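You operate a simulated robot arm through the tools that you are given. There is no shell and no other tool.

You are at the controls of a simulated robot arm. One attempt, no reset.

TASK
Wipe the shop scale's pan, zero it, tare the small white bowl.
Fine: wipe off the chocolate drips with the green cloth and put it back; the bowl stays on the pan. Drop and damage nothing, leave nothing switched on. Touch keys, switches and plugs with dry hands. What is to be rubbed or washed off counts as gone when no trace of it is left.

Only the result counts: the job must be done as asked and must still hold three seconds after the hand-in. Knocking over, shifting, dropping, spilling or breaking anything else fails it. Flat cloth is picked up by pressing the open fingertips on it (5 to 10 N) and closing them slowly along it; thin cloth reads only 2 to 8 mm in the jaws.

THE ROBOT
A 7-joint arm with a three-finger gripper, fixed in place. Base frame: the origin is on the floor under the middle of its stand, x ahead of it, y to its left, z up. Units: m, rad, N and s.
It reaches about 1.342 m from its shoulder. Its first joint turns from -2.897 to 2.897 rad. Payload 2.69 kg.
Tool frame: the origin (TCP) lies between the finger pads and is the grasp point; the fingertips stand 0.03 m ahead of it; z points along the fingers, y is the line along which they close. The gripper opens to 0.128 m; its body begins 0.117 m behind the TCP.
Orientation is told as [roll, pitch, yaw] about the base's x, y, z axes, in that order, counted from this pose: with the fingers straight down and closing along the base's y, the tool's x points along the base's -x, its y along +y and its z along -z.

THE INTERFACE
- The arm moves only by the tool send_rows. Its argument "increments" is a list of rows, each a list of 7 numbers: the turn, a rotation vector about the base's x, y, z in units of 4 degrees (1.0 is 4 degrees), then the shift along the base's x, y, z in units of 30 mm (1.0 is 30 mm), then the gripper command, from -1 (fully open) to 1 (shut), values between in proportion. In form: [[ax, ay, az, x, y, z, jaw], ...]. A call has 1 to 20 rows; each row shifts and turns the commanded pose from where the row before left it. A call with a number of a shift or a turn outside -1 to 1 is refused whole. Rows are played at 5 a second. More than 0.05 m and 0.15 rad between two rows, or a gripper value outside its range, and nothing of the call is played. Where a pose cannot be reached the arm comes as near as it can. A force on the tool above 40 N (or 10 N above the force at the start of the call, whichever is more), or a blocked arm, ends the call early, and 0.2 s more pass. Each finger travels about 0.127 m/s and halts on what it meets, pressing with about 27 N; the grip force reading is that of the motor and also rises with nothing between the fingers. The clock runs only during rows and for 0.2 s after the last one: add rows that do not move to give the fingers time. The reply holds the time, the measured pose of the TCP, the force on the tool along the base axes, the opening and the grip force, in the units named above and with some noise, with the torque about the TCP (base axes, N m) and any sound that the robot's microphone picked up, and new pictures: "views" is both (left out), scene, wrist or none.
- Cameras (640 x 400 px; columns grow to the right, rows downward): "scene" is fixed at [0.4023, 0.651, 1.9365]; the picture's right is [-0.95, -0.30, 0.00], its down [-0.19, 0.59, -0.78] and it looks along [0.24, -0.75, -0.62] (base axes); focal length 311 px, centre (320, 200). "wrist" rides on the gripper at [0.058, 0.054, -0.131] in the tool frame; the picture's right is [-0.68, 0.74, 0.00], its down [-0.62, -0.57, -0.55] and it looks along [-0.40, -0.37, 0.84] (tool axes); focal length 234 px, centre (320, 200).
- lift_body(by): moves the trunk up (or, below 0, down) by that many m; the arm rides with it, the base frame stays. It gives what a move gives, with no picture.
- probe_pixels(camera, pixels): there is no depth. For up to 12 entries [column, row, z] of the newest picture of that camera ("zoom" is the newest enlarged one), the place [x, y] in the base frame at which the ray of that pixel passes the height z, good to about 0.002 m, but the place of the scene camera against the robot may be out by one fixed shift of up to 0.025 m in any direction. It takes no simulated time.
- inspect(camera, box): a new picture of the part [left, top, right, bottom] of that camera's present view, enlarged. It takes no simulated time.
- finish_job(): hands the job in; it is judged then, once.

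Leave the gripper open and the arm clear of the work at the hand-in unless told otherwise.

The tools are called after "Request:" as a command line: name --pt "numbers of a row" for each row, then --argument value for the rest, lists and objects as JSON in quotes. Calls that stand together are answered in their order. send_rows: Moves the arm, as the interface text tells. Its arguments: {"type":"object","properties":{"increments":{"type":"array","items":{"type":"array","items":{"type":"number"}}},"views":{"type":"string","enum":["both","scene","wrist","none"]}},"required":["increments"]} The other tools are called the same way: lift_body (by) moves the trunk up or down; probe_pixels (camera, pixels) gives the place at which the rays of pixels pass given heights; inspect (camera, box) takes an enlarged picture of a part of a camera's view; finish_job () hands the job in.

At the start:

```text
t: 0.0
position: [0.579, -0.4828, 1.5481]
ee_rot: [0.001, -0.001, 0.0]
ft_force: [-0.7, 0.5, -0.5]
wrist_torque: [0.0, 0.01, 0.0]
finger_gap: 0.1283
grip_force: 0.1
trunk travel left (down, up): [-0.225, 0.125]
```

scene: 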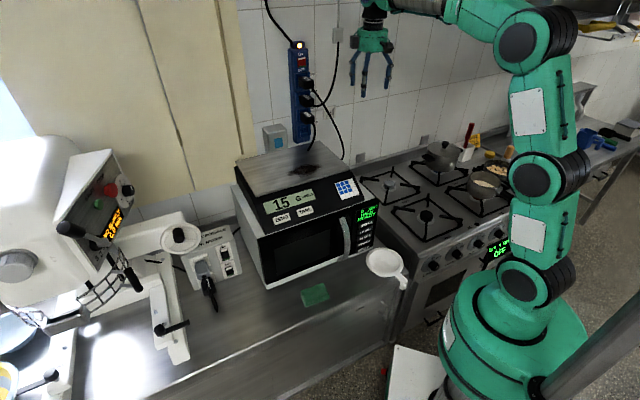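
wrist: 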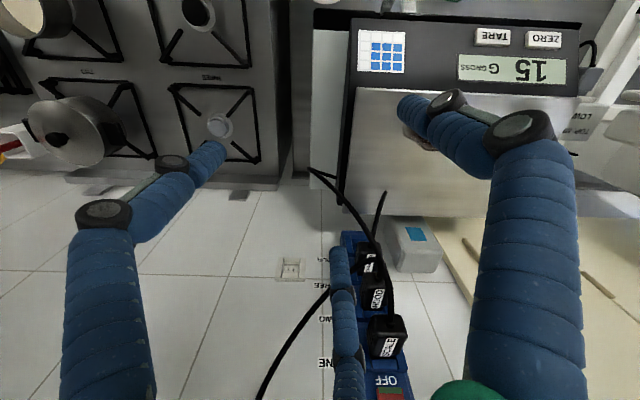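

I see the scale on top of a microwave, reading 15 g. There is a dark patch on the pan near (308,170), a green cloth at (315,293), and something white at (385,262). I'll enlarge these areas first.

Request:
inspect --camera "scene" --box '[220, 120, 420, 245]'

Request:
inspect --camera "scene" --box '[270, 220, 430, 320]'

Request:
inspect --camera "scene" --box '[130, 200, 260, 310]'

Request:
inspect --camera "wrist" --box '[300, 0, 640, 212]'

Request:
inspect --camera "scene" --box '[250, 20, 350, 170]'

```text
3.20 times, centred on (320, 182) of scene
```

zoom: 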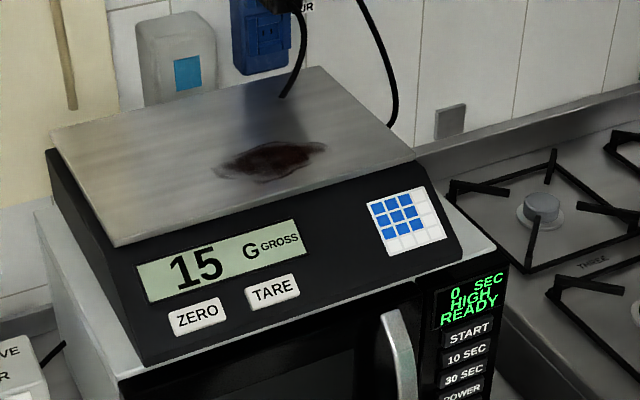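

```text
4.00 times, centred on (350, 270) of scene
```

zoom: 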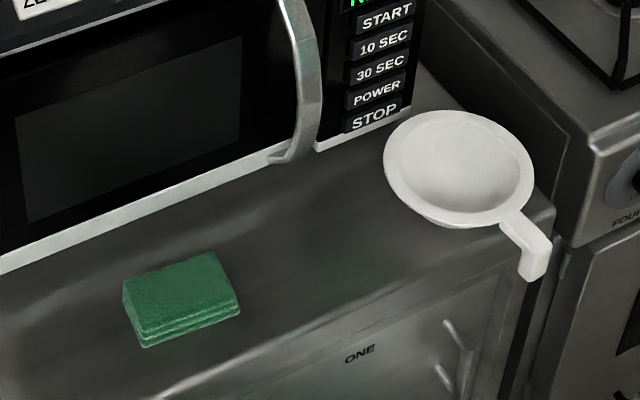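

```text
3.64 times, centred on (195, 255) of scene
```

zoom: 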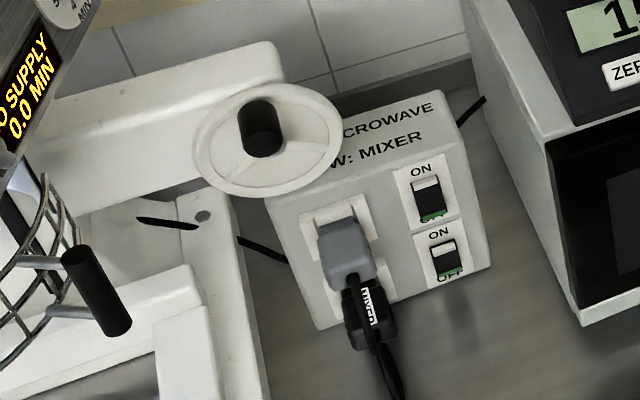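

```text
1.88 times, centred on (470, 106) of wrist
```

zoom: 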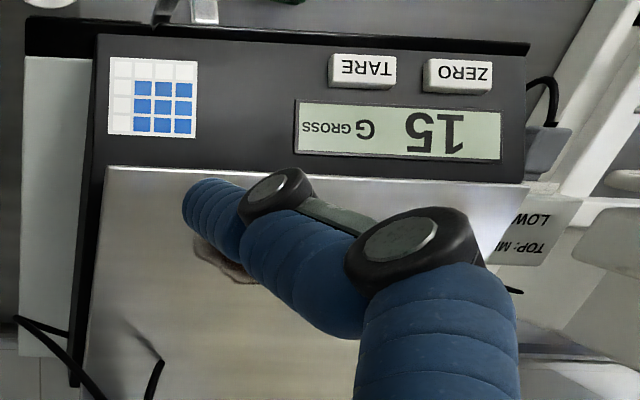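

```text
2.67 times, centred on (300, 95) of scene
```

zoom: 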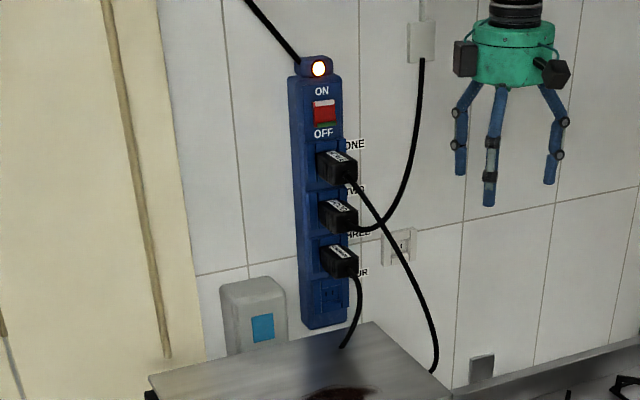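

The keys read ZERO and TARE, and the bowl is the white handled one at the counter edge. The cloth is a folded green pad. Now I'll probe landmarks from both cameras at several heights to work out positions.

Request:
probe_pixels --camera "wrist" --pixels '[[357, 89, 1.1], [357, 89, 1.2], [357, 89, 1.3], [492, 38, 1.2], [492, 38, 1.1], [543, 40, 1.1], [543, 40, 1.2]]'

Request:
probe_pixels --camera "scene" --pixels '[[349, 168.4, 1.1], [349, 168.4, 1.2], [349, 168.4, 1.3], [305, 211, 1.1], [305, 211, 1.2], [282, 218, 1.1], [282, 218, 1.2], [315, 293, 0.9], [385, 262, 0.9], [385, 262, 0.8], [400, 275, 0.9]]'

```text
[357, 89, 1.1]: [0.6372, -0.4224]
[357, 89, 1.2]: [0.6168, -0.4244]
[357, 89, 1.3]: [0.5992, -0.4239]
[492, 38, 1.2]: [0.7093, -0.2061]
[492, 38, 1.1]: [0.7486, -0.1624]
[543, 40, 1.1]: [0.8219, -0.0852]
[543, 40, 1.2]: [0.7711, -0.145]
```

```text
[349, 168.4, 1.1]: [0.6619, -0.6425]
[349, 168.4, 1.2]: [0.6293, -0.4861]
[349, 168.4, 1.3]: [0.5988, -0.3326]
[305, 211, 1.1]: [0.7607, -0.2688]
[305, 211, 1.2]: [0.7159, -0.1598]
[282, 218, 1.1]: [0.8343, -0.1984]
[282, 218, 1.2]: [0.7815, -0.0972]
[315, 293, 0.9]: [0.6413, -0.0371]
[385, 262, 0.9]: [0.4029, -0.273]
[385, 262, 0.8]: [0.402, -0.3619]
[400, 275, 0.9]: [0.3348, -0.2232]
```

The scale's front edge runs roughly along (0.7,0.7) and its front faces the robot. The pan is near z 1.24 and the keys near z 1.17. I'll back the gripper off toward the robot, keeping it high, so the wrist camera sees the cloth and bowl.

Request:
send_rows --pt "0 0 0 -0.6 1 0 -1" --pt "0 0 0 -0.6 1 0 -1" --pt "0 0 0 -0.6 1 0 -1" --pt "0 0 0 -0.6 1 0 -1" --pt "0 0 0 -0.6 1 0 -1" --pt "0 0 0 -0.6 1 0 -1" --pt "0 0 0 -0.6 1 0 -1" --pt "0 0 0 -0.6 1 0 -1" --pt "0 0 0 -0.6 1 0 -1"

```text
t: 2.0
position: [0.4155, -0.2112, 1.5483]
ee_rot: [0.001, -0.001, -0.001]
ft_force: [0.0, -0.3, 0.3]
wrist_torque: [0.03, 0.0, 0.0]
finger_gap: 0.128
grip_force: 0.0
trunk travel left (down, up): [-0.225, 0.125]
```

scene: 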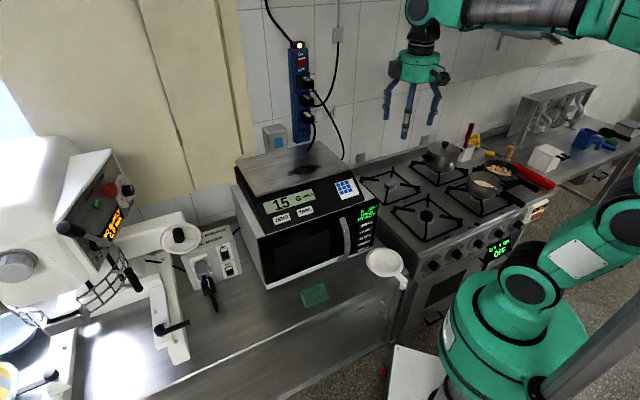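
wrist: 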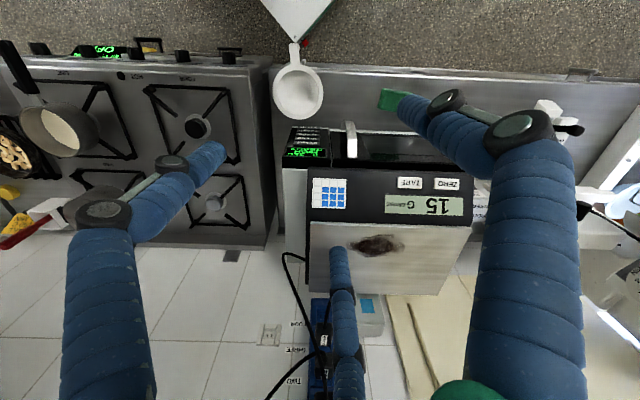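

The wrist view now shows the pan stain, keys, bowl and cloth together. I'll enlarge it to get precise pixels.

Request:
inspect --camera "wrist" --box '[260, 30, 480, 168]'

Request:
inspect --camera "wrist" --box '[280, 160, 500, 298]'

```text
2.90 times, centred on (370, 99) of wrist
```

zoom: 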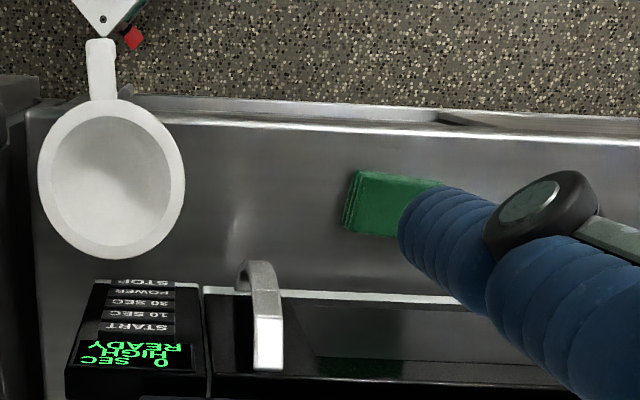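

```text
2.90 times, centred on (390, 229) of wrist
```

zoom: 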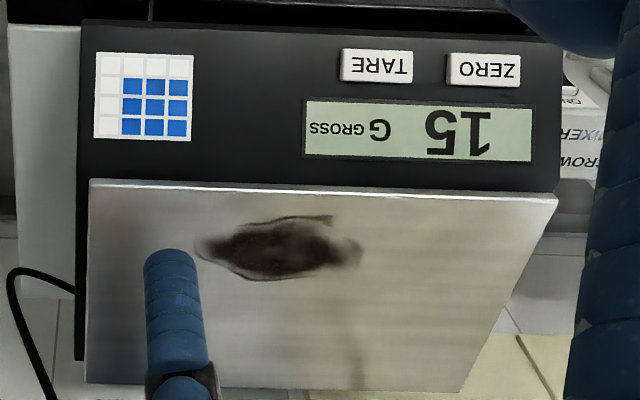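

I'll probe the same features in this wrist view for triangulation.

Request:
probe_pixels --camera "wrist" --pixels '[[310.9, 221.9, 1.2], [310.9, 221.9, 1.25], [310.9, 221.9, 1.3], [409.3, 182.7, 1.1], [409.3, 182.7, 1.2], [446.4, 184.1, 1.1], [446.4, 184.1, 1.2], [471.8, 227.7, 1.25], [309.2, 291.7, 1.25], [439.2, 294.8, 1.25]]'

Request:
probe_pixels --camera "wrist" --pixels '[[297, 90, 0.9], [297, 90, 1.0], [390, 100, 0.9], [390, 100, 1.0], [295, 52, 0.9], [295, 52, 1.0]]'

Request:
probe_pixels --camera "scene" --pixels '[[315, 293, 0.9], [315, 293, 1.0], [382, 261, 0.9], [382, 261, 1.0], [404, 284, 0.9], [404, 284, 1.0]]'

```text
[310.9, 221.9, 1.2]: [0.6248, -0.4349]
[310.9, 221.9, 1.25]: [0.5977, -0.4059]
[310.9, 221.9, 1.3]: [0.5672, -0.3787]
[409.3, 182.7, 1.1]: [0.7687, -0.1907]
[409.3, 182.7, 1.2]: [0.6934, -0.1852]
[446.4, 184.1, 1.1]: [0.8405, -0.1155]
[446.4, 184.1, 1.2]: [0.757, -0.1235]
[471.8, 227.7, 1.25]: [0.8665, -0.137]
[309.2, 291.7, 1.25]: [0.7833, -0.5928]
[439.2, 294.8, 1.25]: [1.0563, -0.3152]
```

```text
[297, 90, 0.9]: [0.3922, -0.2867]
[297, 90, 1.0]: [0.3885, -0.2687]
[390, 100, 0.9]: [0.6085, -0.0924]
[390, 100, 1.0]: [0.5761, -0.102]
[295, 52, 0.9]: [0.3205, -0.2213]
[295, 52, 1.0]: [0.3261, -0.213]
```

```text
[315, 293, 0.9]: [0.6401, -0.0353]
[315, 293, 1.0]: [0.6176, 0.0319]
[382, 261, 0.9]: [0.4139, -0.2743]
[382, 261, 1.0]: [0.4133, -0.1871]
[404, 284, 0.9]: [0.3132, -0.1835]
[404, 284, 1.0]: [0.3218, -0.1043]
```

Triangulating the two views gives:
- Pan top at z≈1.22, front-right corner at about (0.613,-0.424).
- TARE at about (0.727,-0.187,1.157).
- ZERO at about (0.789,-0.122,1.16).

Next I'll move over the cloth, still high, for a clear look at it and the counter height.

Request:
send_rows --pt "0 0 0 0.77 0.79 -0.6 -1" --pt "0 0 0 0.77 0.79 -0.6 -1" --pt "0 0 0 0.77 0.79 -0.6 -1" --pt "0 0 0 0.77 0.79 -0.6 -1" --pt "0 0 0 0.77 0.79 -0.6 -1" --pt "0 0 0 0.77 0.79 -0.6 -1" --pt "0 0 0 0.77 0.79 -0.6 -1" --pt "0 0 0 0.77 0.79 -0.6 -1"

```text
t: 3.8
position: [0.6023, -0.0205, 1.4053]
ee_rot: [0.002, -0.001, 0.0]
ft_force: [0.8, -0.3, 0.0]
wrist_torque: [-0.01, 0.01, 0.07]
finger_gap: 0.1279
grip_force: 0.0
trunk travel left (down, up): [-0.225, 0.125]
```

scene: 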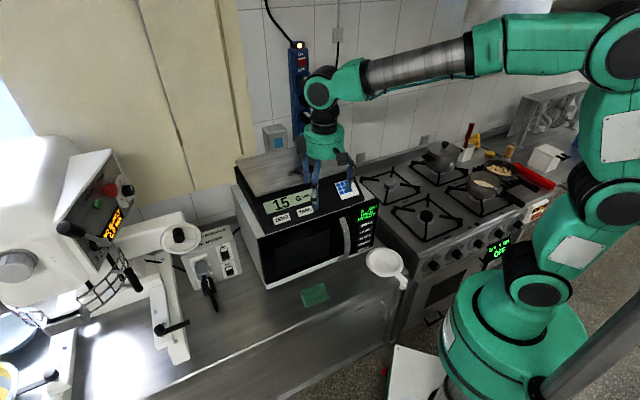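
wrist: 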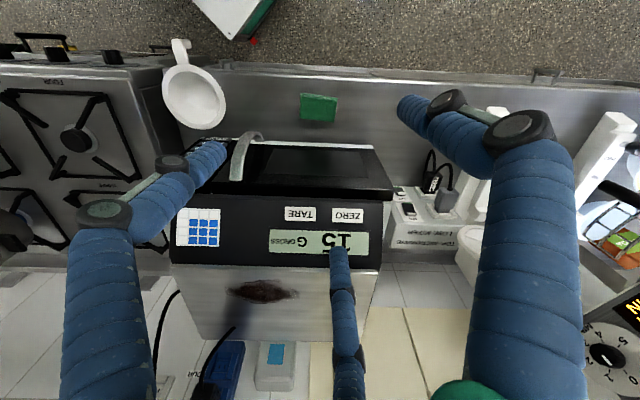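

The cloth is now clearly visible at (319,107) and the bowl at (193,95). Zooming in.

Request:
inspect --camera "wrist" --box '[150, 30, 390, 180]'

Request:
probe_pixels --camera "wrist" --pixels '[[319, 107, 0.8], [319, 107, 0.9], [193, 95, 0.8], [193, 95, 0.9], [180, 45, 0.8], [180, 45, 0.9]]'

Request:
inspect --camera "wrist" --box '[160, 180, 400, 330]'

```text
2.67 times, centred on (270, 105) of wrist
```

zoom: 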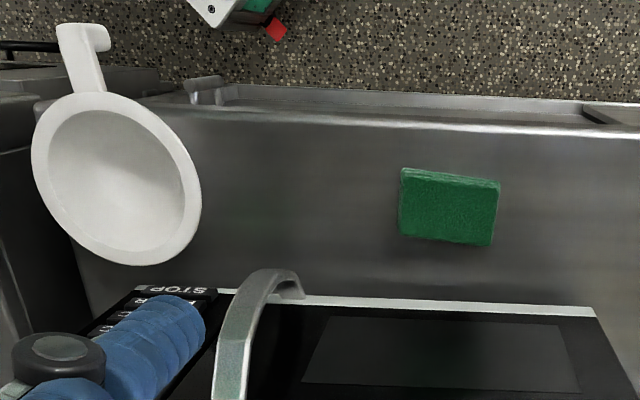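

```text
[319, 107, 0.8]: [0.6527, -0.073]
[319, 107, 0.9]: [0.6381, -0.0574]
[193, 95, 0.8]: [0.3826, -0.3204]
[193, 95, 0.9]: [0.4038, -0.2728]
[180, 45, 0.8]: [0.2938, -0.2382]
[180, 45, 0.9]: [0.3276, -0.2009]
```

```text
2.67 times, centred on (280, 255) of wrist
```

zoom: 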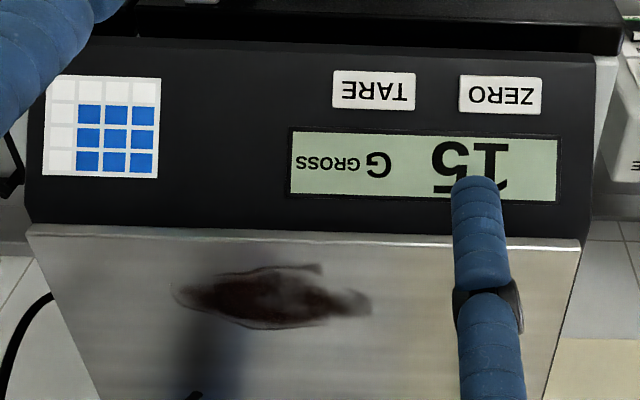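

The bowl rim is about 16 cm across at z≈0.855, centred near (0.40,-0.29). The cloth's top is around z≈0.80. I'll probe the cloth corners and the stain's extents in this view.

Request:
probe_pixels --camera "wrist" --pixels '[[300.7, 97.0, 0.805], [337.0, 101.5, 0.805], [333.7, 121.9, 0.805], [300.0, 118.1, 0.805], [227, 292, 1.222], [299, 294, 1.222], [262, 279, 1.222], [262, 303, 1.222], [171, 265, 1.222], [377, 270, 1.222]]'

Request:
inspect --camera "wrist" --box '[270, 70, 370, 133]'

Request:
inspect --camera "scene" --box '[280, 265, 360, 315]'

Request:
inspect --camera "scene" --box '[350, 235, 430, 300]'

```text
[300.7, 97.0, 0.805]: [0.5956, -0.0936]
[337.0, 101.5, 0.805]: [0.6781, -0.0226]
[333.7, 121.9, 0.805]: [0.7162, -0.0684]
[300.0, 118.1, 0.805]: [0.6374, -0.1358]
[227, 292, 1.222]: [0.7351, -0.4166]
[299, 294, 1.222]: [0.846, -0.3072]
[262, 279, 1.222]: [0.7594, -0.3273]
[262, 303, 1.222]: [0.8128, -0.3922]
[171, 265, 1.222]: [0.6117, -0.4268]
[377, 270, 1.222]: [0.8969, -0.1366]
```

```text
6.35 times, centred on (320, 102) of wrist
```

zoom: 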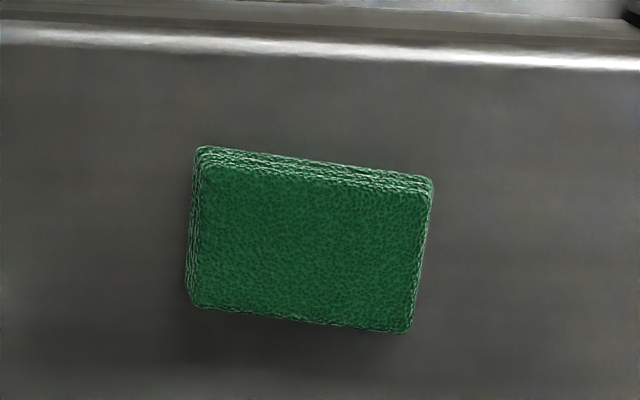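

```text
8.00 times, centred on (320, 290) of scene
```

zoom: 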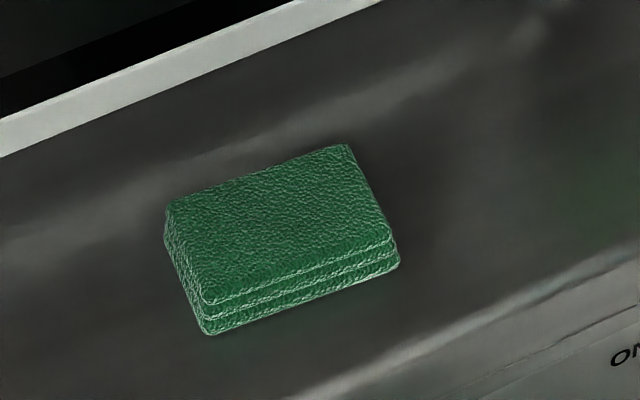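

```text
6.15 times, centred on (390, 268) of scene
```

zoom: 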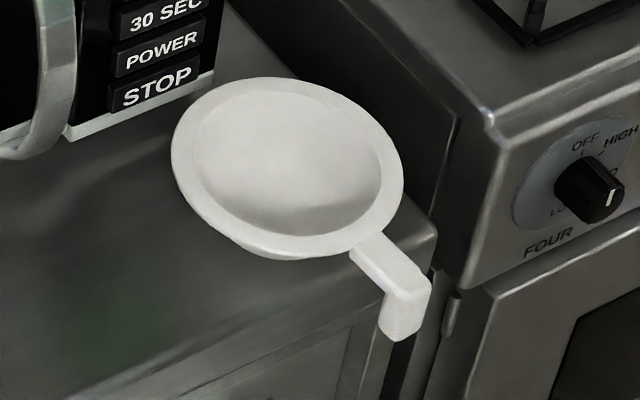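

The cloth is a folded pad about 0.107 × 0.06 m, centred at (0.657,-0.080), with its long side at about 41°. The stain spans roughly (0.735,-0.417) to (0.846,-0.307). Before choosing a grasp I'll check the gripper's shape and the gap to the microwave front.

Request:
inspect --camera "scene" --box '[270, 60, 400, 220]'

Request:
probe_pixels --camera "wrist" --pixels '[[300, 142.5, 0.785], [300, 142.5, 0.8], [232, 139, 0.8], [372, 147, 0.8], [247.5, 133, 0.95], [247.5, 133, 1.05], [238, 178, 0.95], [260, 65, 0.78], [380, 78, 0.78]]'

```text
2.50 times, centred on (335, 140) of scene
```

zoom: 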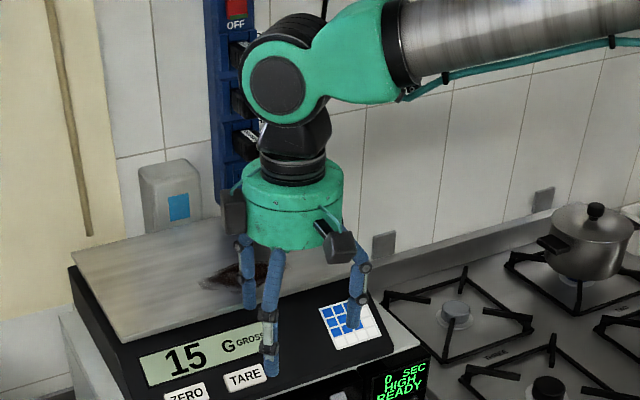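

```text
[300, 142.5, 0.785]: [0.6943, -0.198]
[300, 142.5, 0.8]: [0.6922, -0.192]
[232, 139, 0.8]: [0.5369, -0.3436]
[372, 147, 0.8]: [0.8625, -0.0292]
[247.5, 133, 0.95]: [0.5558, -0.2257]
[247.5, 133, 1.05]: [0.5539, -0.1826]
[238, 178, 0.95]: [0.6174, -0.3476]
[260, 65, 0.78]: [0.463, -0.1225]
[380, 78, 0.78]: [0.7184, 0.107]
```

The gripper is compact. Turning it about +40.6° puts the closing line across the cloth's short side and keeps the camera boxes on the robot's side, away from the microwave. I'll turn and descend to about z 1.1 above the cloth with the jaws slightly narrowed.

Request:
send_rows --pt "0 0 1 0.17 -0.19 -0.9 -1" --pt "0 0 1 0.17 -0.19 -0.9 -1" --pt "0 0 1 0.17 -0.19 -0.9 -1" --pt "0 0 1 0.17 -0.19 -0.9 -1" --pt "0 0 1 0.17 -0.19 -0.9 -1" --pt "0 0 1 0.17 -0.19 -0.9 -1" --pt "0 0 1 0.17 -0.19 -0.9 -1" --pt "0 0 1 0.17 -0.19 -0.9 -0.8" --pt "0 0 1 0.17 -0.19 -0.9 -0.6" --pt "0 0 1 0.17 -0.19 -0.9 -0.6" --pt "0 0 0.15 0.1 0 -0.5 -0.6"

```text
t: 6.2
position: [0.655, -0.0793, 1.1194]
ee_rot: [0.001, 0.0, 0.711]
ft_force: [0.7, 0.3, -0.7]
wrist_torque: [-0.01, 0.04, 0.02]
finger_gap: 0.1023
grip_force: 0.0
trunk travel left (down, up): [-0.225, 0.125]
```

scene: 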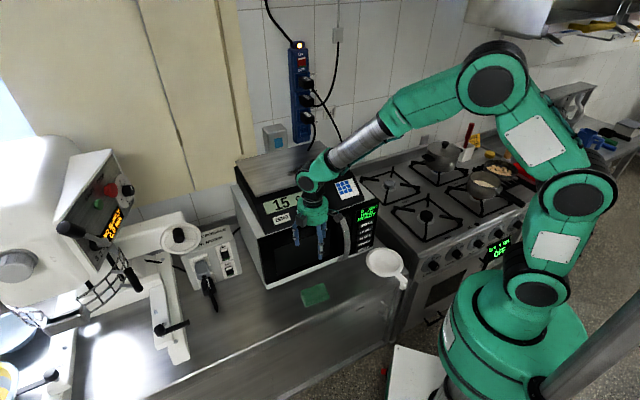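
wrist: 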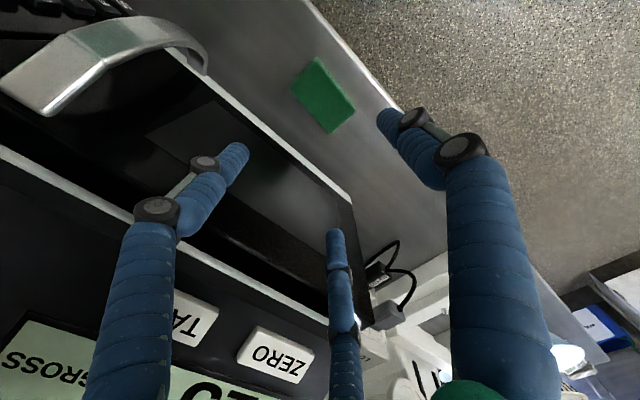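

I'm above the cloth, which appears at about (323,95) in the wrist view. I'll zoom in to fix its corners and height.

Request:
inspect --camera "wrist" --box '[260, 40, 400, 140]'

```text
4.00 times, centred on (330, 90) of wrist
```

zoom: 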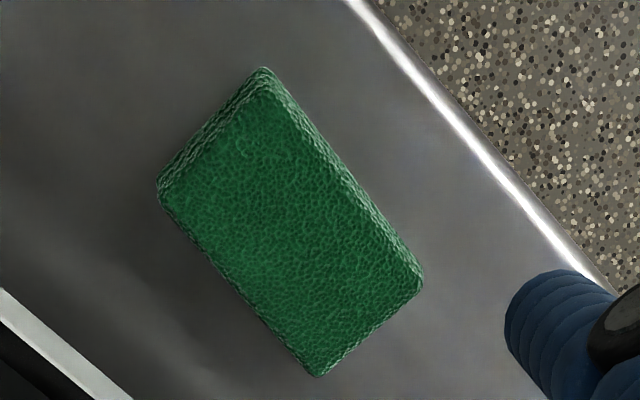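

Request:
probe_pixels --camera "zoom" --pixels '[[262, 85, 0.8], [170, 205, 0.8], [318, 372, 0.8], [410, 285, 0.8], [290, 237, 0.8], [290, 237, 0.81], [265, 68, 0.785], [158, 185, 0.785], [423, 280, 0.785], [70, 340, 0.8]]'

```text
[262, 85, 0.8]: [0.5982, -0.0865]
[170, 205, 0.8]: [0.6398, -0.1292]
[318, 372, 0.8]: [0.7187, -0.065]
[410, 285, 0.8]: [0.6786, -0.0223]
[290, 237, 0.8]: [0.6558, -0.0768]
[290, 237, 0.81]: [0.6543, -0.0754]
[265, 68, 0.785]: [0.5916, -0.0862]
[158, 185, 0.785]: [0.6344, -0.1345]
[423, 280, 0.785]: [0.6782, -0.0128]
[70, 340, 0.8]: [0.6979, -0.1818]
```

The cloth centre is confirmed at about (0.658,-0.078). I'll descend to about z 0.88 above it and check the straddle.

Request:
send_rows --pt "0 0 0 0.05 0.02 -1 -0.6" --pt "0 0 0 0.05 0.02 -1 -0.6" --pt "0 0 0 0 0 -1 -0.6" --pt "0 0 0 0 0 -1 -0.6" --pt "0 0 0 0 0 -1 -0.6" --pt "0 0 0 0 0 -1 -0.6" --pt "0 0 0 0 0 -1 -0.6" --pt "0 0 0 0 0 -1 -0.6"

```text
t: 8.0
position: [0.6589, -0.0792, 0.8785]
ee_rot: [0.001, 0.001, 0.712]
ft_force: [0.7, 0.5, 0.6]
wrist_torque: [-0.04, 0.07, -0.01]
finger_gap: 0.1024
grip_force: 0.0
trunk travel left (down, up): [-0.225, 0.125]
```

scene: 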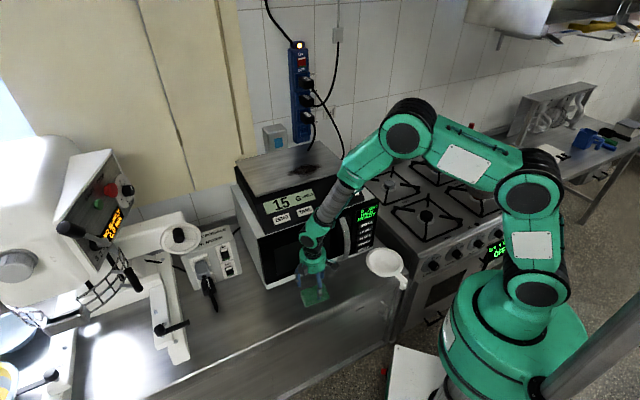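
wrist: 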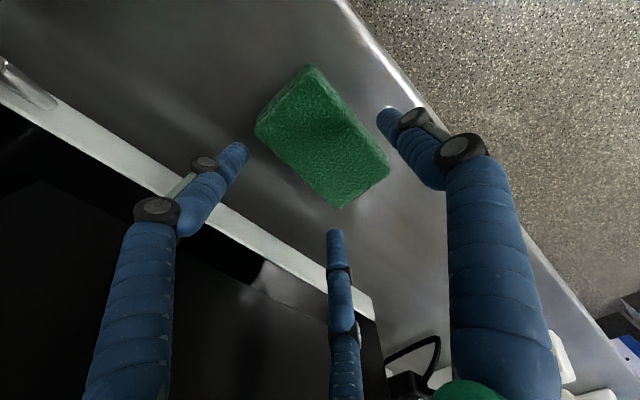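

Request:
inspect --camera "wrist" --box '[240, 50, 400, 220]'

Request:
probe_pixels --camera "wrist" --pixels '[[312, 67, 0.8], [257, 132, 0.8], [345, 207, 0.8], [388, 165, 0.8], [323, 138, 0.8], [323, 138, 0.78]]'

```text
2.35 times, centred on (320, 135) of wrist
```

zoom: 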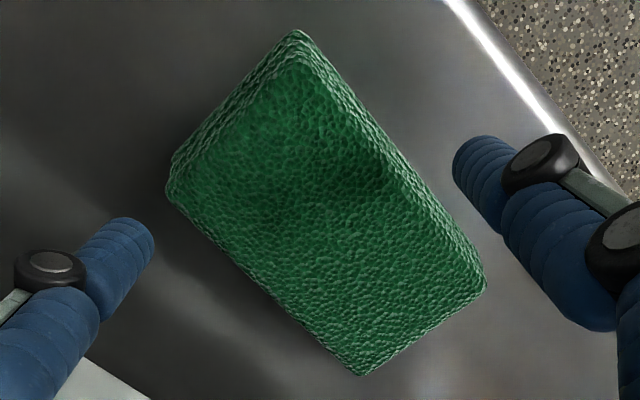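

```text
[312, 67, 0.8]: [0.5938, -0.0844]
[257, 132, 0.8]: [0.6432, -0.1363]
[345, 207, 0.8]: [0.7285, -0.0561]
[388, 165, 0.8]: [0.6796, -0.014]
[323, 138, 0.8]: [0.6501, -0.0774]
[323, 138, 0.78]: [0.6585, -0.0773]
```

Request:
probe_pixels --camera "zoom" --pixels '[[298, 52, 0.8], [175, 200, 0.8], [358, 370, 0.8], [474, 285, 0.8], [298, 52, 0.82], [175, 200, 0.82], [358, 370, 0.82], [474, 285, 0.82], [325, 212, 0.81]]'

```text
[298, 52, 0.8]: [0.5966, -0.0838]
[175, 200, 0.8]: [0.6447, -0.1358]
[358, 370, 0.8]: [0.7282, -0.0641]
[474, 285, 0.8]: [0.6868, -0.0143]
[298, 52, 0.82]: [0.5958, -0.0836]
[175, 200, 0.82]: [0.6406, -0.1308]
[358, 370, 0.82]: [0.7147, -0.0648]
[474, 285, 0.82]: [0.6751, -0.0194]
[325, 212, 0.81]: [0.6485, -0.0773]
```

The cloth top is near z≈0.825 and its centre near (0.656,-0.075). I'll centre over it and descend, watching the force for the counter.

Request:
send_rows --pt "0 0 0 -0.08 0.13 -0.3 -0.6" --pt "0 0 0 0 0 -0.3 -0.6" --pt "0 0 0 0 0 -0.3 -0.6" --pt "0 0 0 0 0 -0.3 -0.6" --pt "0 0 0 0 0 0 -0.6"

```text
t: 9.2
position: [0.6543, -0.0761, 0.8415]
ee_rot: [0.003, 0.003, 0.711]
ft_force: [0.6, -0.2, 1.0]
wrist_torque: [0.03, -0.05, 0.04]
finger_gap: 0.1085
grip_force: 0.5
trunk travel left (down, up): [-0.225, 0.125]
```

scene: 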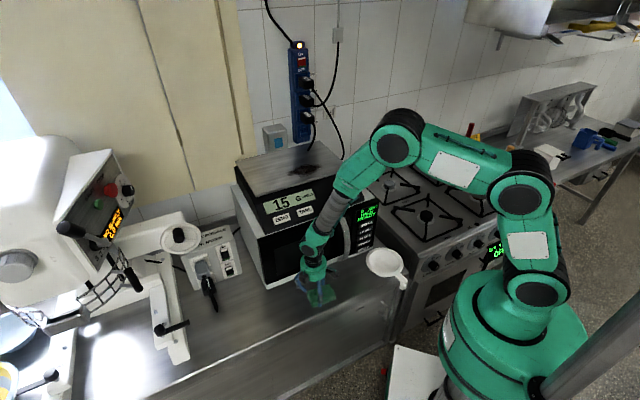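
wrist: 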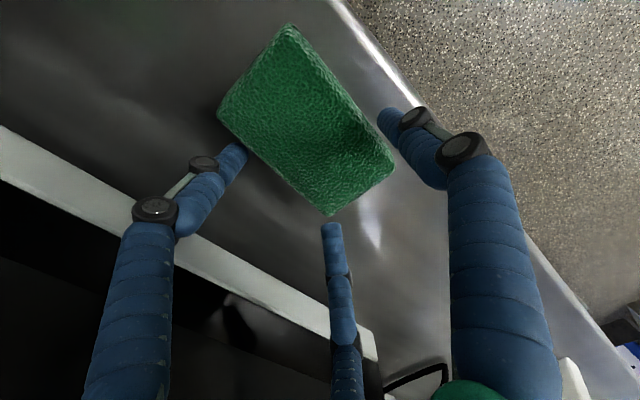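

The finger gap widened from 0.102 to 0.108, so something is pushing the fingers. I'll look closely before going lower.

Request:
inspect --camera "wrist" --box '[190, 20, 420, 260]'

Request:
inspect --camera "scene" --box '[275, 225, 365, 315]'

```text
1.67 times, centred on (305, 140) of wrist
```

zoom: 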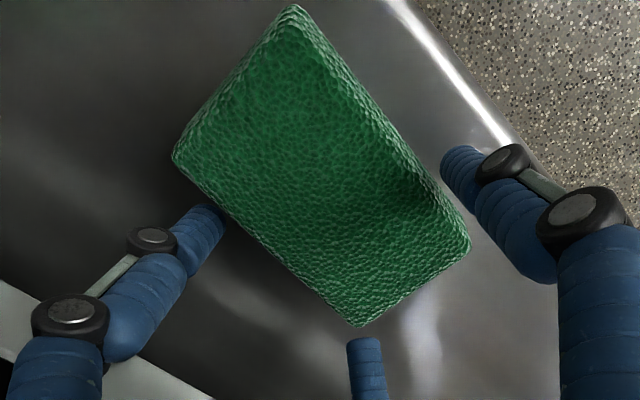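

```text
4.44 times, centred on (320, 270) of scene
```

zoom: 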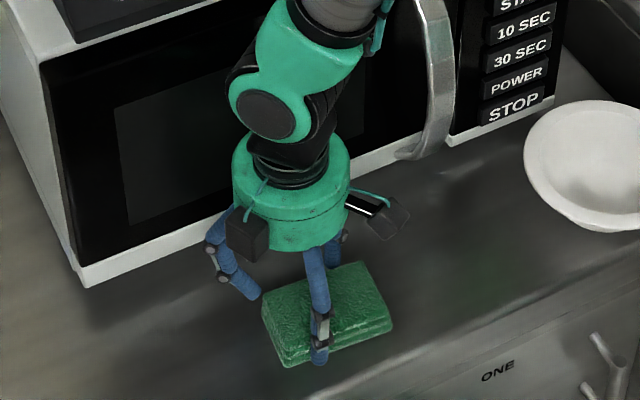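

Request:
probe_pixels --camera "wrist" --pixels '[[288.8, 24.8, 0.82], [218, 114.8, 0.82], [327.8, 215, 0.82], [395, 164, 0.82], [307.4, 129.8, 0.82], [288.8, 24.8, 0.8], [218, 114.8, 0.8], [327.8, 215, 0.8], [395, 164, 0.8], [240, 152, 0.81], [336, 225, 0.81], [384, 113, 0.81]]'

```text
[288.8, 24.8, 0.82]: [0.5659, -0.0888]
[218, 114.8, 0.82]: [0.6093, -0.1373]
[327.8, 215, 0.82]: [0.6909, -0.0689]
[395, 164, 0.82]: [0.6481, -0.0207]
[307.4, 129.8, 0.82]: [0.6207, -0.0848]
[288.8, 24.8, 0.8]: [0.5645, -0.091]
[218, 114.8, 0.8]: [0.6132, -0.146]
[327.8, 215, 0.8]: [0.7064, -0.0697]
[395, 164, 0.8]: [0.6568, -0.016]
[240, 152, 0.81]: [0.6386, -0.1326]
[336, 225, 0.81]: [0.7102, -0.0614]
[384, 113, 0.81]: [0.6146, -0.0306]
```

The cloth has been nudged about 2–3 cm toward −x by the fingertips. Its centre is now about (0.628,-0.079), where it had been about (0.656,-0.076). I'll rise a little, open fully, and recentre above it.

Request:
send_rows --pt "0 0 0 0 0 0.5 -0.6" --pt "0 0 0 0 0 0.7 -0.8" --pt "0 0 0 -0.4 -0.05 0.3 -1" --pt "0 0 0 -0.45 -0.05 0 -1" --pt "0 0 0 0 0 0 -1"

```text
t: 10.4
position: [0.631, -0.0772, 0.8885]
ee_rot: [0.0, -0.001, 0.709]
ft_force: [-0.5, 0.3, 0.4]
wrist_torque: [0.0, 0.0, 0.0]
finger_gap: 0.1279
grip_force: 0.1
trunk travel left (down, up): [-0.225, 0.125]
```

scene: 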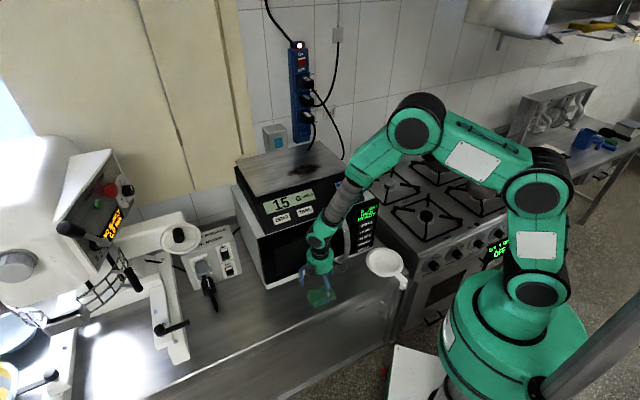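
wrist: 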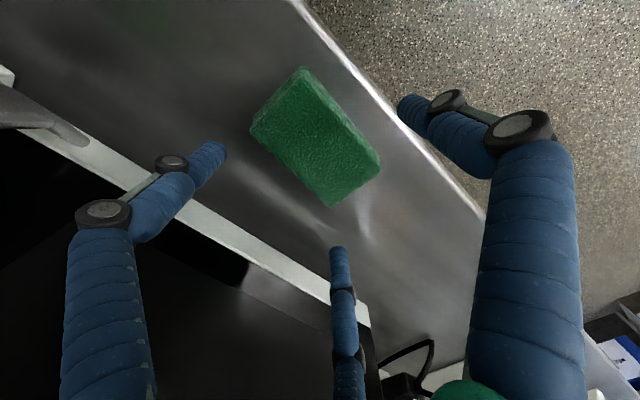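

Request:
probe_pixels --camera "wrist" --pixels '[[303, 70, 0.82], [251, 132, 0.82], [333, 205, 0.82], [380, 167, 0.82], [317, 141, 0.82], [317, 141, 0.8]]'

Request:
inspect --camera "wrist" --box '[230, 50, 400, 220]'

```text
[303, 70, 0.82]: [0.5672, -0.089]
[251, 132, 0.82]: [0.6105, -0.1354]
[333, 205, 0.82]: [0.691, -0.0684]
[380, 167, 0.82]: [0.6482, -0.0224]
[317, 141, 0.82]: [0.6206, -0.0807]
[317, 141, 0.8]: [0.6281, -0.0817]
```

```text
2.35 times, centred on (315, 135) of wrist
```

zoom: 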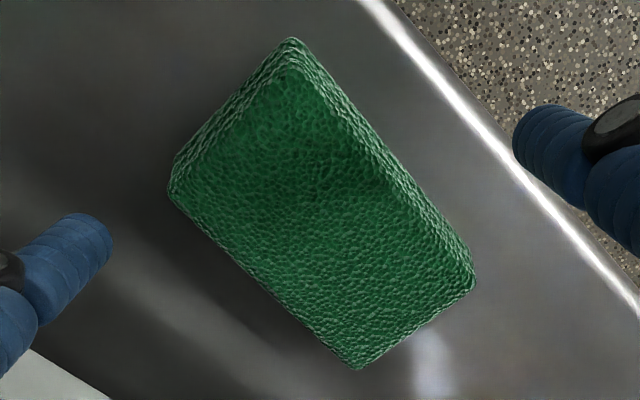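

The pad is now centred within about 2 mm of the TCP and the fingers are fully open. I'll go straight down in small steps, watching for the counter.

Request:
send_rows --pt "0 0 0 -0.05 -0.05 -0.5 -1" --pt "0 0 0 0 0 -0.5 -1" --pt "0 0 0 0 0 -0.4 -1" --pt "0 0 0 0 0 -0.2 -1" --pt "0 0 0 0 0 0 -1"

```text
t: 11.6
position: [0.6292, -0.0808, 0.839]
ee_rot: [0.001, 0.0, 0.709]
ft_force: [-1.0, 0.0, -0.6]
wrist_torque: [-0.02, 0.03, 0.0]
finger_gap: 0.1283
grip_force: 0.1
trunk travel left (down, up): [-0.225, 0.125]
```

scene: 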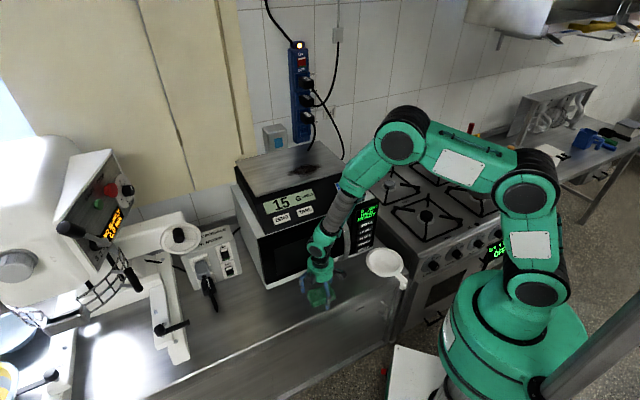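
wrist: 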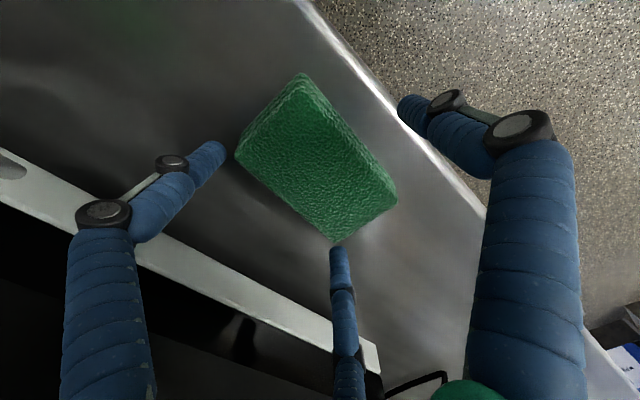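

Looking at tip positions in the wrist view, the three fingers close radially, 120° apart, so with this yaw two of them meet the pad right at its corners. A better grasp puts one finger on a short end and the other two on the long sides. I'll rise and turn the gripper −90°.

Request:
send_rows --pt "0 0 0 0 0 1 -1" --pt "0 0 -1 0 0 1 -1" --pt "0 0 -1 0 0 1 -1" --pt "0 0 -1 0 0 0 -1" --pt "0 0 -1 0 0 0 -1" --pt "0 0 -1 0 0 0 -1" --pt "0 0 -1 0 0 0 -1" --pt "0 0 -1 0 0 0 -1" --pt "0 0 -1 0 0 0 -1" --pt "0 0 -1 0 0 0 -1" --pt "0 0 -1 0 0 0 -1" --pt "0 0 -1 0 0 0 -1" --pt "0 0 -1 0 0 0 -1" --pt "0 0 -1 0 0 0 -1" --pt "0 0 -1 0 0 0 -1" --pt "0 0 -1 0 0 0 -1" --pt "0 0 -1 0 0 0 -1" --pt "0 0 -1 0 0 0 -1" --pt "0 0 -1 0 0 0 -1" --pt "0 0 -1 0 0 0 -1" --views "none"

Request:
send_rows --pt "0 0 -1 0 0 0 -1" --pt "0 0 -1 0 0 0 -1" --pt "0 0 -1 0 0 0 -1" --pt "0 0 -0.6 0 0 0 -1" --pt "0 0 0 0 0 0 -1"

```text
t: 15.8
position: [0.6286, -0.0796, 0.9307]
ee_rot: [0.002, 0.001, -0.617]
ft_force: [-0.8, 1.0, 0.5]
wrist_torque: [-0.02, -0.02, 0.0]
finger_gap: 0.128
grip_force: 0.0
trunk travel left (down, up): [-0.225, 0.125]
```

```text
t: 17.0
position: [0.6301, -0.0777, 0.9296]
ee_rot: [0.0, -0.001, -0.868]
ft_force: [0.4, 1.1, 0.5]
wrist_torque: [0.02, 0.0, 0.01]
finger_gap: 0.1279
grip_force: 0.1
trunk travel left (down, up): [-0.225, 0.125]
```

scene: 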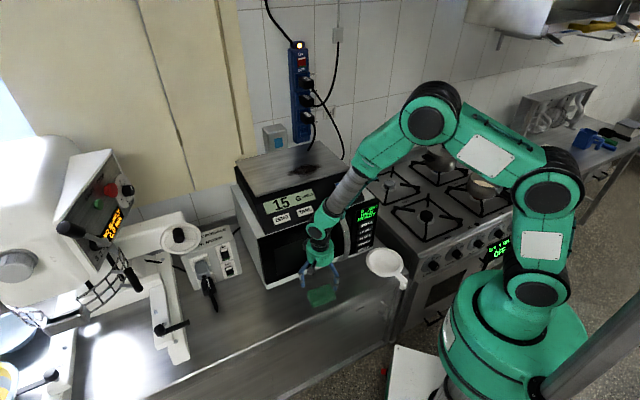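
wrist: 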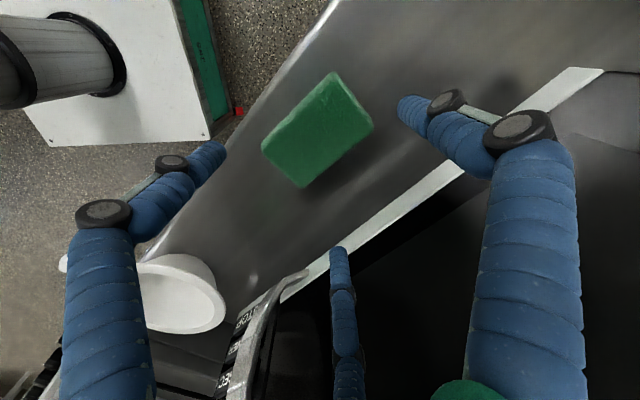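

Request:
probe_pixels --camera "wrist" --pixels '[[333, 73, 0.82], [373, 126, 0.82], [305, 187, 0.82], [263, 147, 0.82], [333, 73, 0.8], [373, 126, 0.8], [305, 187, 0.8], [263, 147, 0.8]]'

Request:
inspect --camera "wrist" --box '[240, 50, 400, 210]'

```text
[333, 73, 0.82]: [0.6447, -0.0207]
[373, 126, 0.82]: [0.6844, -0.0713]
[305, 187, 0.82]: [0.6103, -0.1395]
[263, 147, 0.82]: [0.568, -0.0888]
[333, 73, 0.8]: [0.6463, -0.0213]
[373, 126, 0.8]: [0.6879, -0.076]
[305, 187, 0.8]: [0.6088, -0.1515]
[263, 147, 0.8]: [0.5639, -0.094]
```

```text
2.50 times, centred on (320, 130) of wrist
```

zoom: 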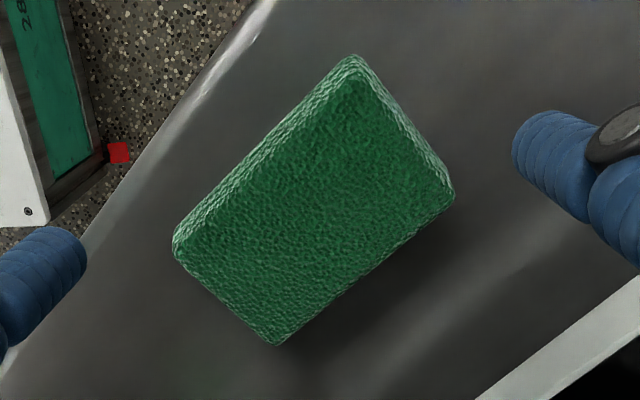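

The pad's top is at z≈0.825 and its centre at (0.627,-0.079). The tool y axis now lies along its long side. I'll descend straight to tips at about 0.81.

Request:
send_rows --pt "0 0 0 -0.1 -0.05 -0.9 -1" --pt "0 0 0 0 0 -0.9 -1" --pt "0 0 0 0 0 -0.7 -1" --pt "0 0 0 0 0 -0.4 -1" --pt "0 0 0 0 0 -0.1 -1" --pt "0 0 0 0 0 0 -1"

```text
t: 18.4
position: [0.6276, -0.0813, 0.8402]
ee_rot: [-0.001, 0.0, -0.87]
ft_force: [-0.2, 0.4, 0.1]
wrist_torque: [0.0, 0.02, -0.01]
finger_gap: 0.1278
grip_force: 0.1
trunk travel left (down, up): [-0.225, 0.125]
```

scene: 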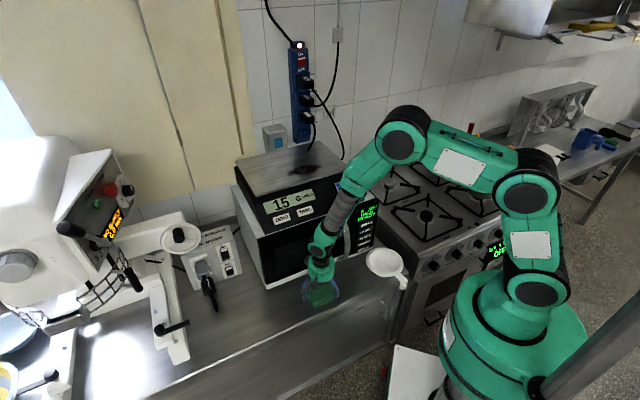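
wrist: 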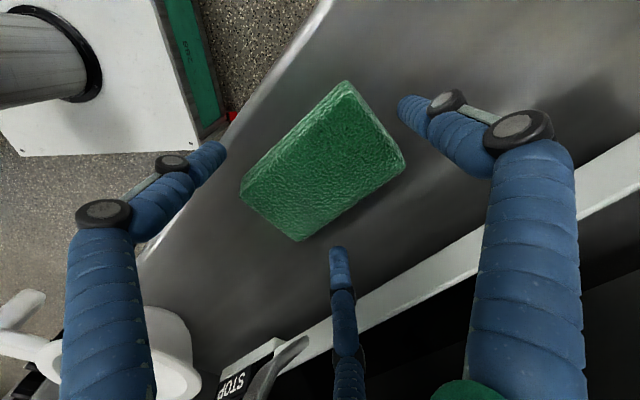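

Centred well, with one finger at the pad's end and two beside its long sides. I'll feel for the counter in small steps.

Request:
send_rows --pt "0 0 0 0 0 -0.1 -1" --pt "0 0 0 0 0 -0.07 -1" --pt "0 0 0 0 0 0 -1" --views "none"

```text
t: 19.2
position: [0.6264, -0.0806, 0.8343]
ee_rot: [0.0, 0.0, -0.87]
ft_force: [-0.2, 0.7, 0.4]
wrist_torque: [-0.02, -0.01, 0.0]
finger_gap: 0.1279
grip_force: 0.0
trunk travel left (down, up): [-0.225, 0.125]
```

No contact yet; the tips are at 0.804, about 2 cm below the pad's top. With radial closing the end finger would push the pad before the side fingers touch, so I'll shift about 12 mm along the long side first. Then I'll close slowly.

Request:
send_rows --pt "0 0 0 0.15 0.15 0 -1" --pt "0 0 0 0.15 0.15 0 -1" --pt "0 0 0 0 0 0 -0.8" --pt "0 0 0 0 0 0 -0.6" --pt "0 0 0 0 0 0 -0.4" --pt "0 0 0 0 0 0 -0.3" --pt "0 0 0 0 0 0 -0.2" --pt "0 0 0 0 0 0 -0.1" --pt "0 0 0 0 0 0 -0.1"

```text
t: 21.2
position: [0.6374, -0.0718, 0.8356]
ee_rot: [-0.001, 0.001, -0.866]
ft_force: [1.6, 0.9, 3.5]
wrist_torque: [0.07, 0.01, -0.05]
finger_gap: 0.0772
grip_force: 27.4
trunk travel left (down, up): [-0.225, 0.125]
```

scene: 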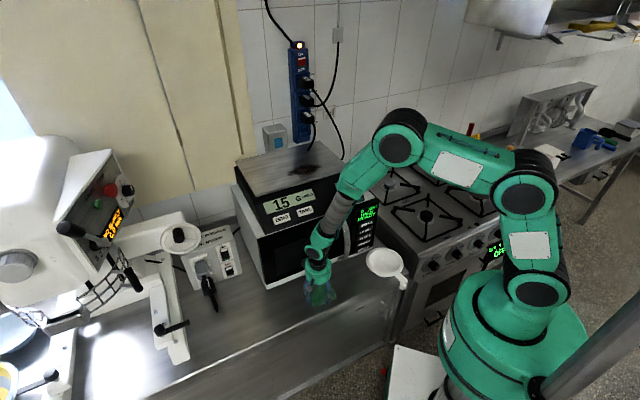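
wrist: 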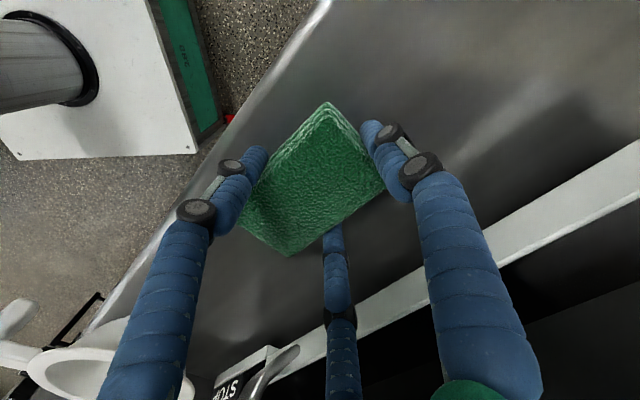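

All three fingers met the pad: gap 0.077, grip 27 N. I'll tighten the command and lift a little to check the hold.

Request:
send_rows --pt "0 0 0 0 0 0 0.2" --pt "0 0 0 0 0 0 0.5" --pt "0 0 0 0 0 0.3 0.5" --pt "0 0 0 0 0 0.5 0.5" --pt "0 0 0 0 0 0.7 0.5" --pt "0 0 0 0 0 0 0.5"

```text
t: 22.6
position: [0.6362, -0.0722, 0.8795]
ee_rot: [0.0, 0.002, -0.866]
ft_force: [-0.4, -0.4, 0.0]
wrist_torque: [-0.01, -0.02, -0.03]
finger_gap: 0.0775
grip_force: 26.5
trunk travel left (down, up): [-0.225, 0.125]
```

scene: 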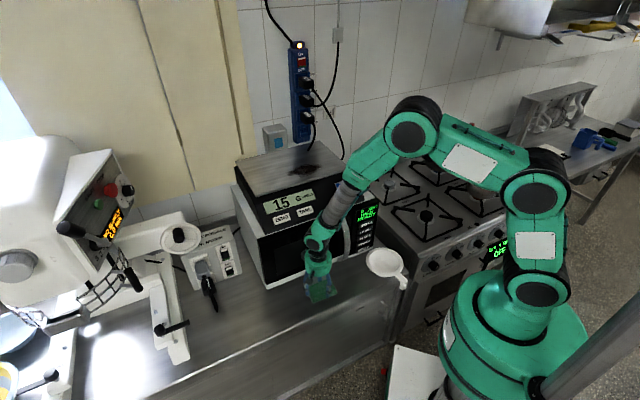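
wrist: 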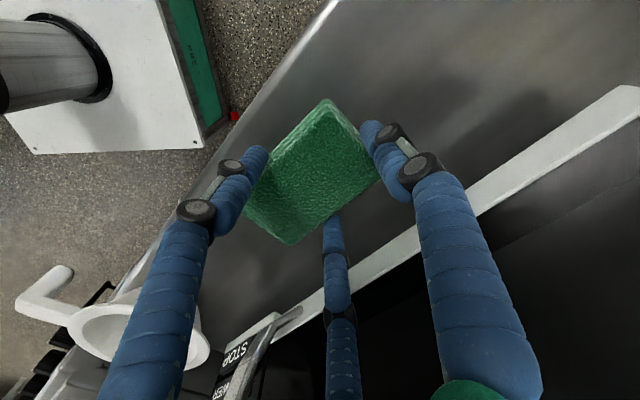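

Request:
inspect --camera "scene" --box '[275, 230, 365, 310]'

Request:
inspect --camera "wrist" --box '[220, 70, 420, 270]'

```text
5.00 times, centred on (320, 270) of scene
```

zoom: 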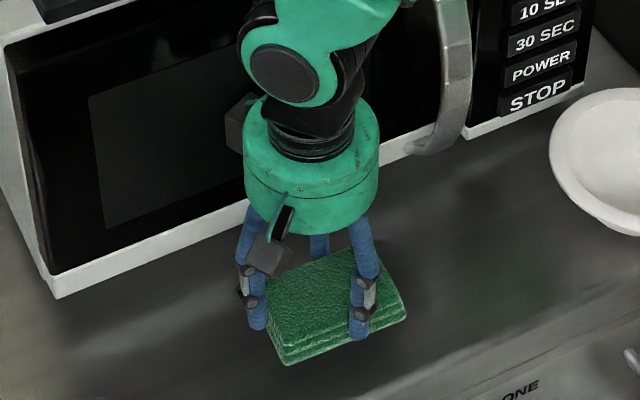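

```text
2.00 times, centred on (320, 170) of wrist
```

zoom: 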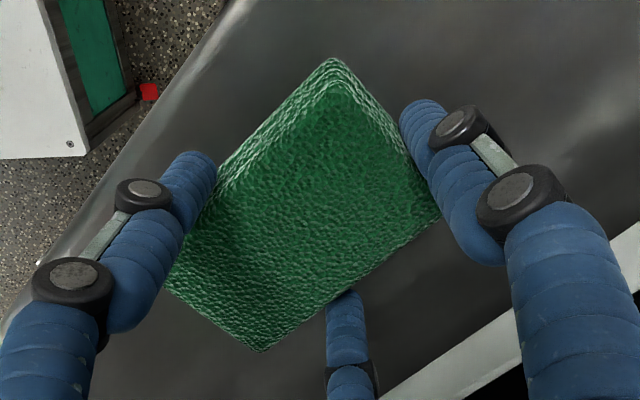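

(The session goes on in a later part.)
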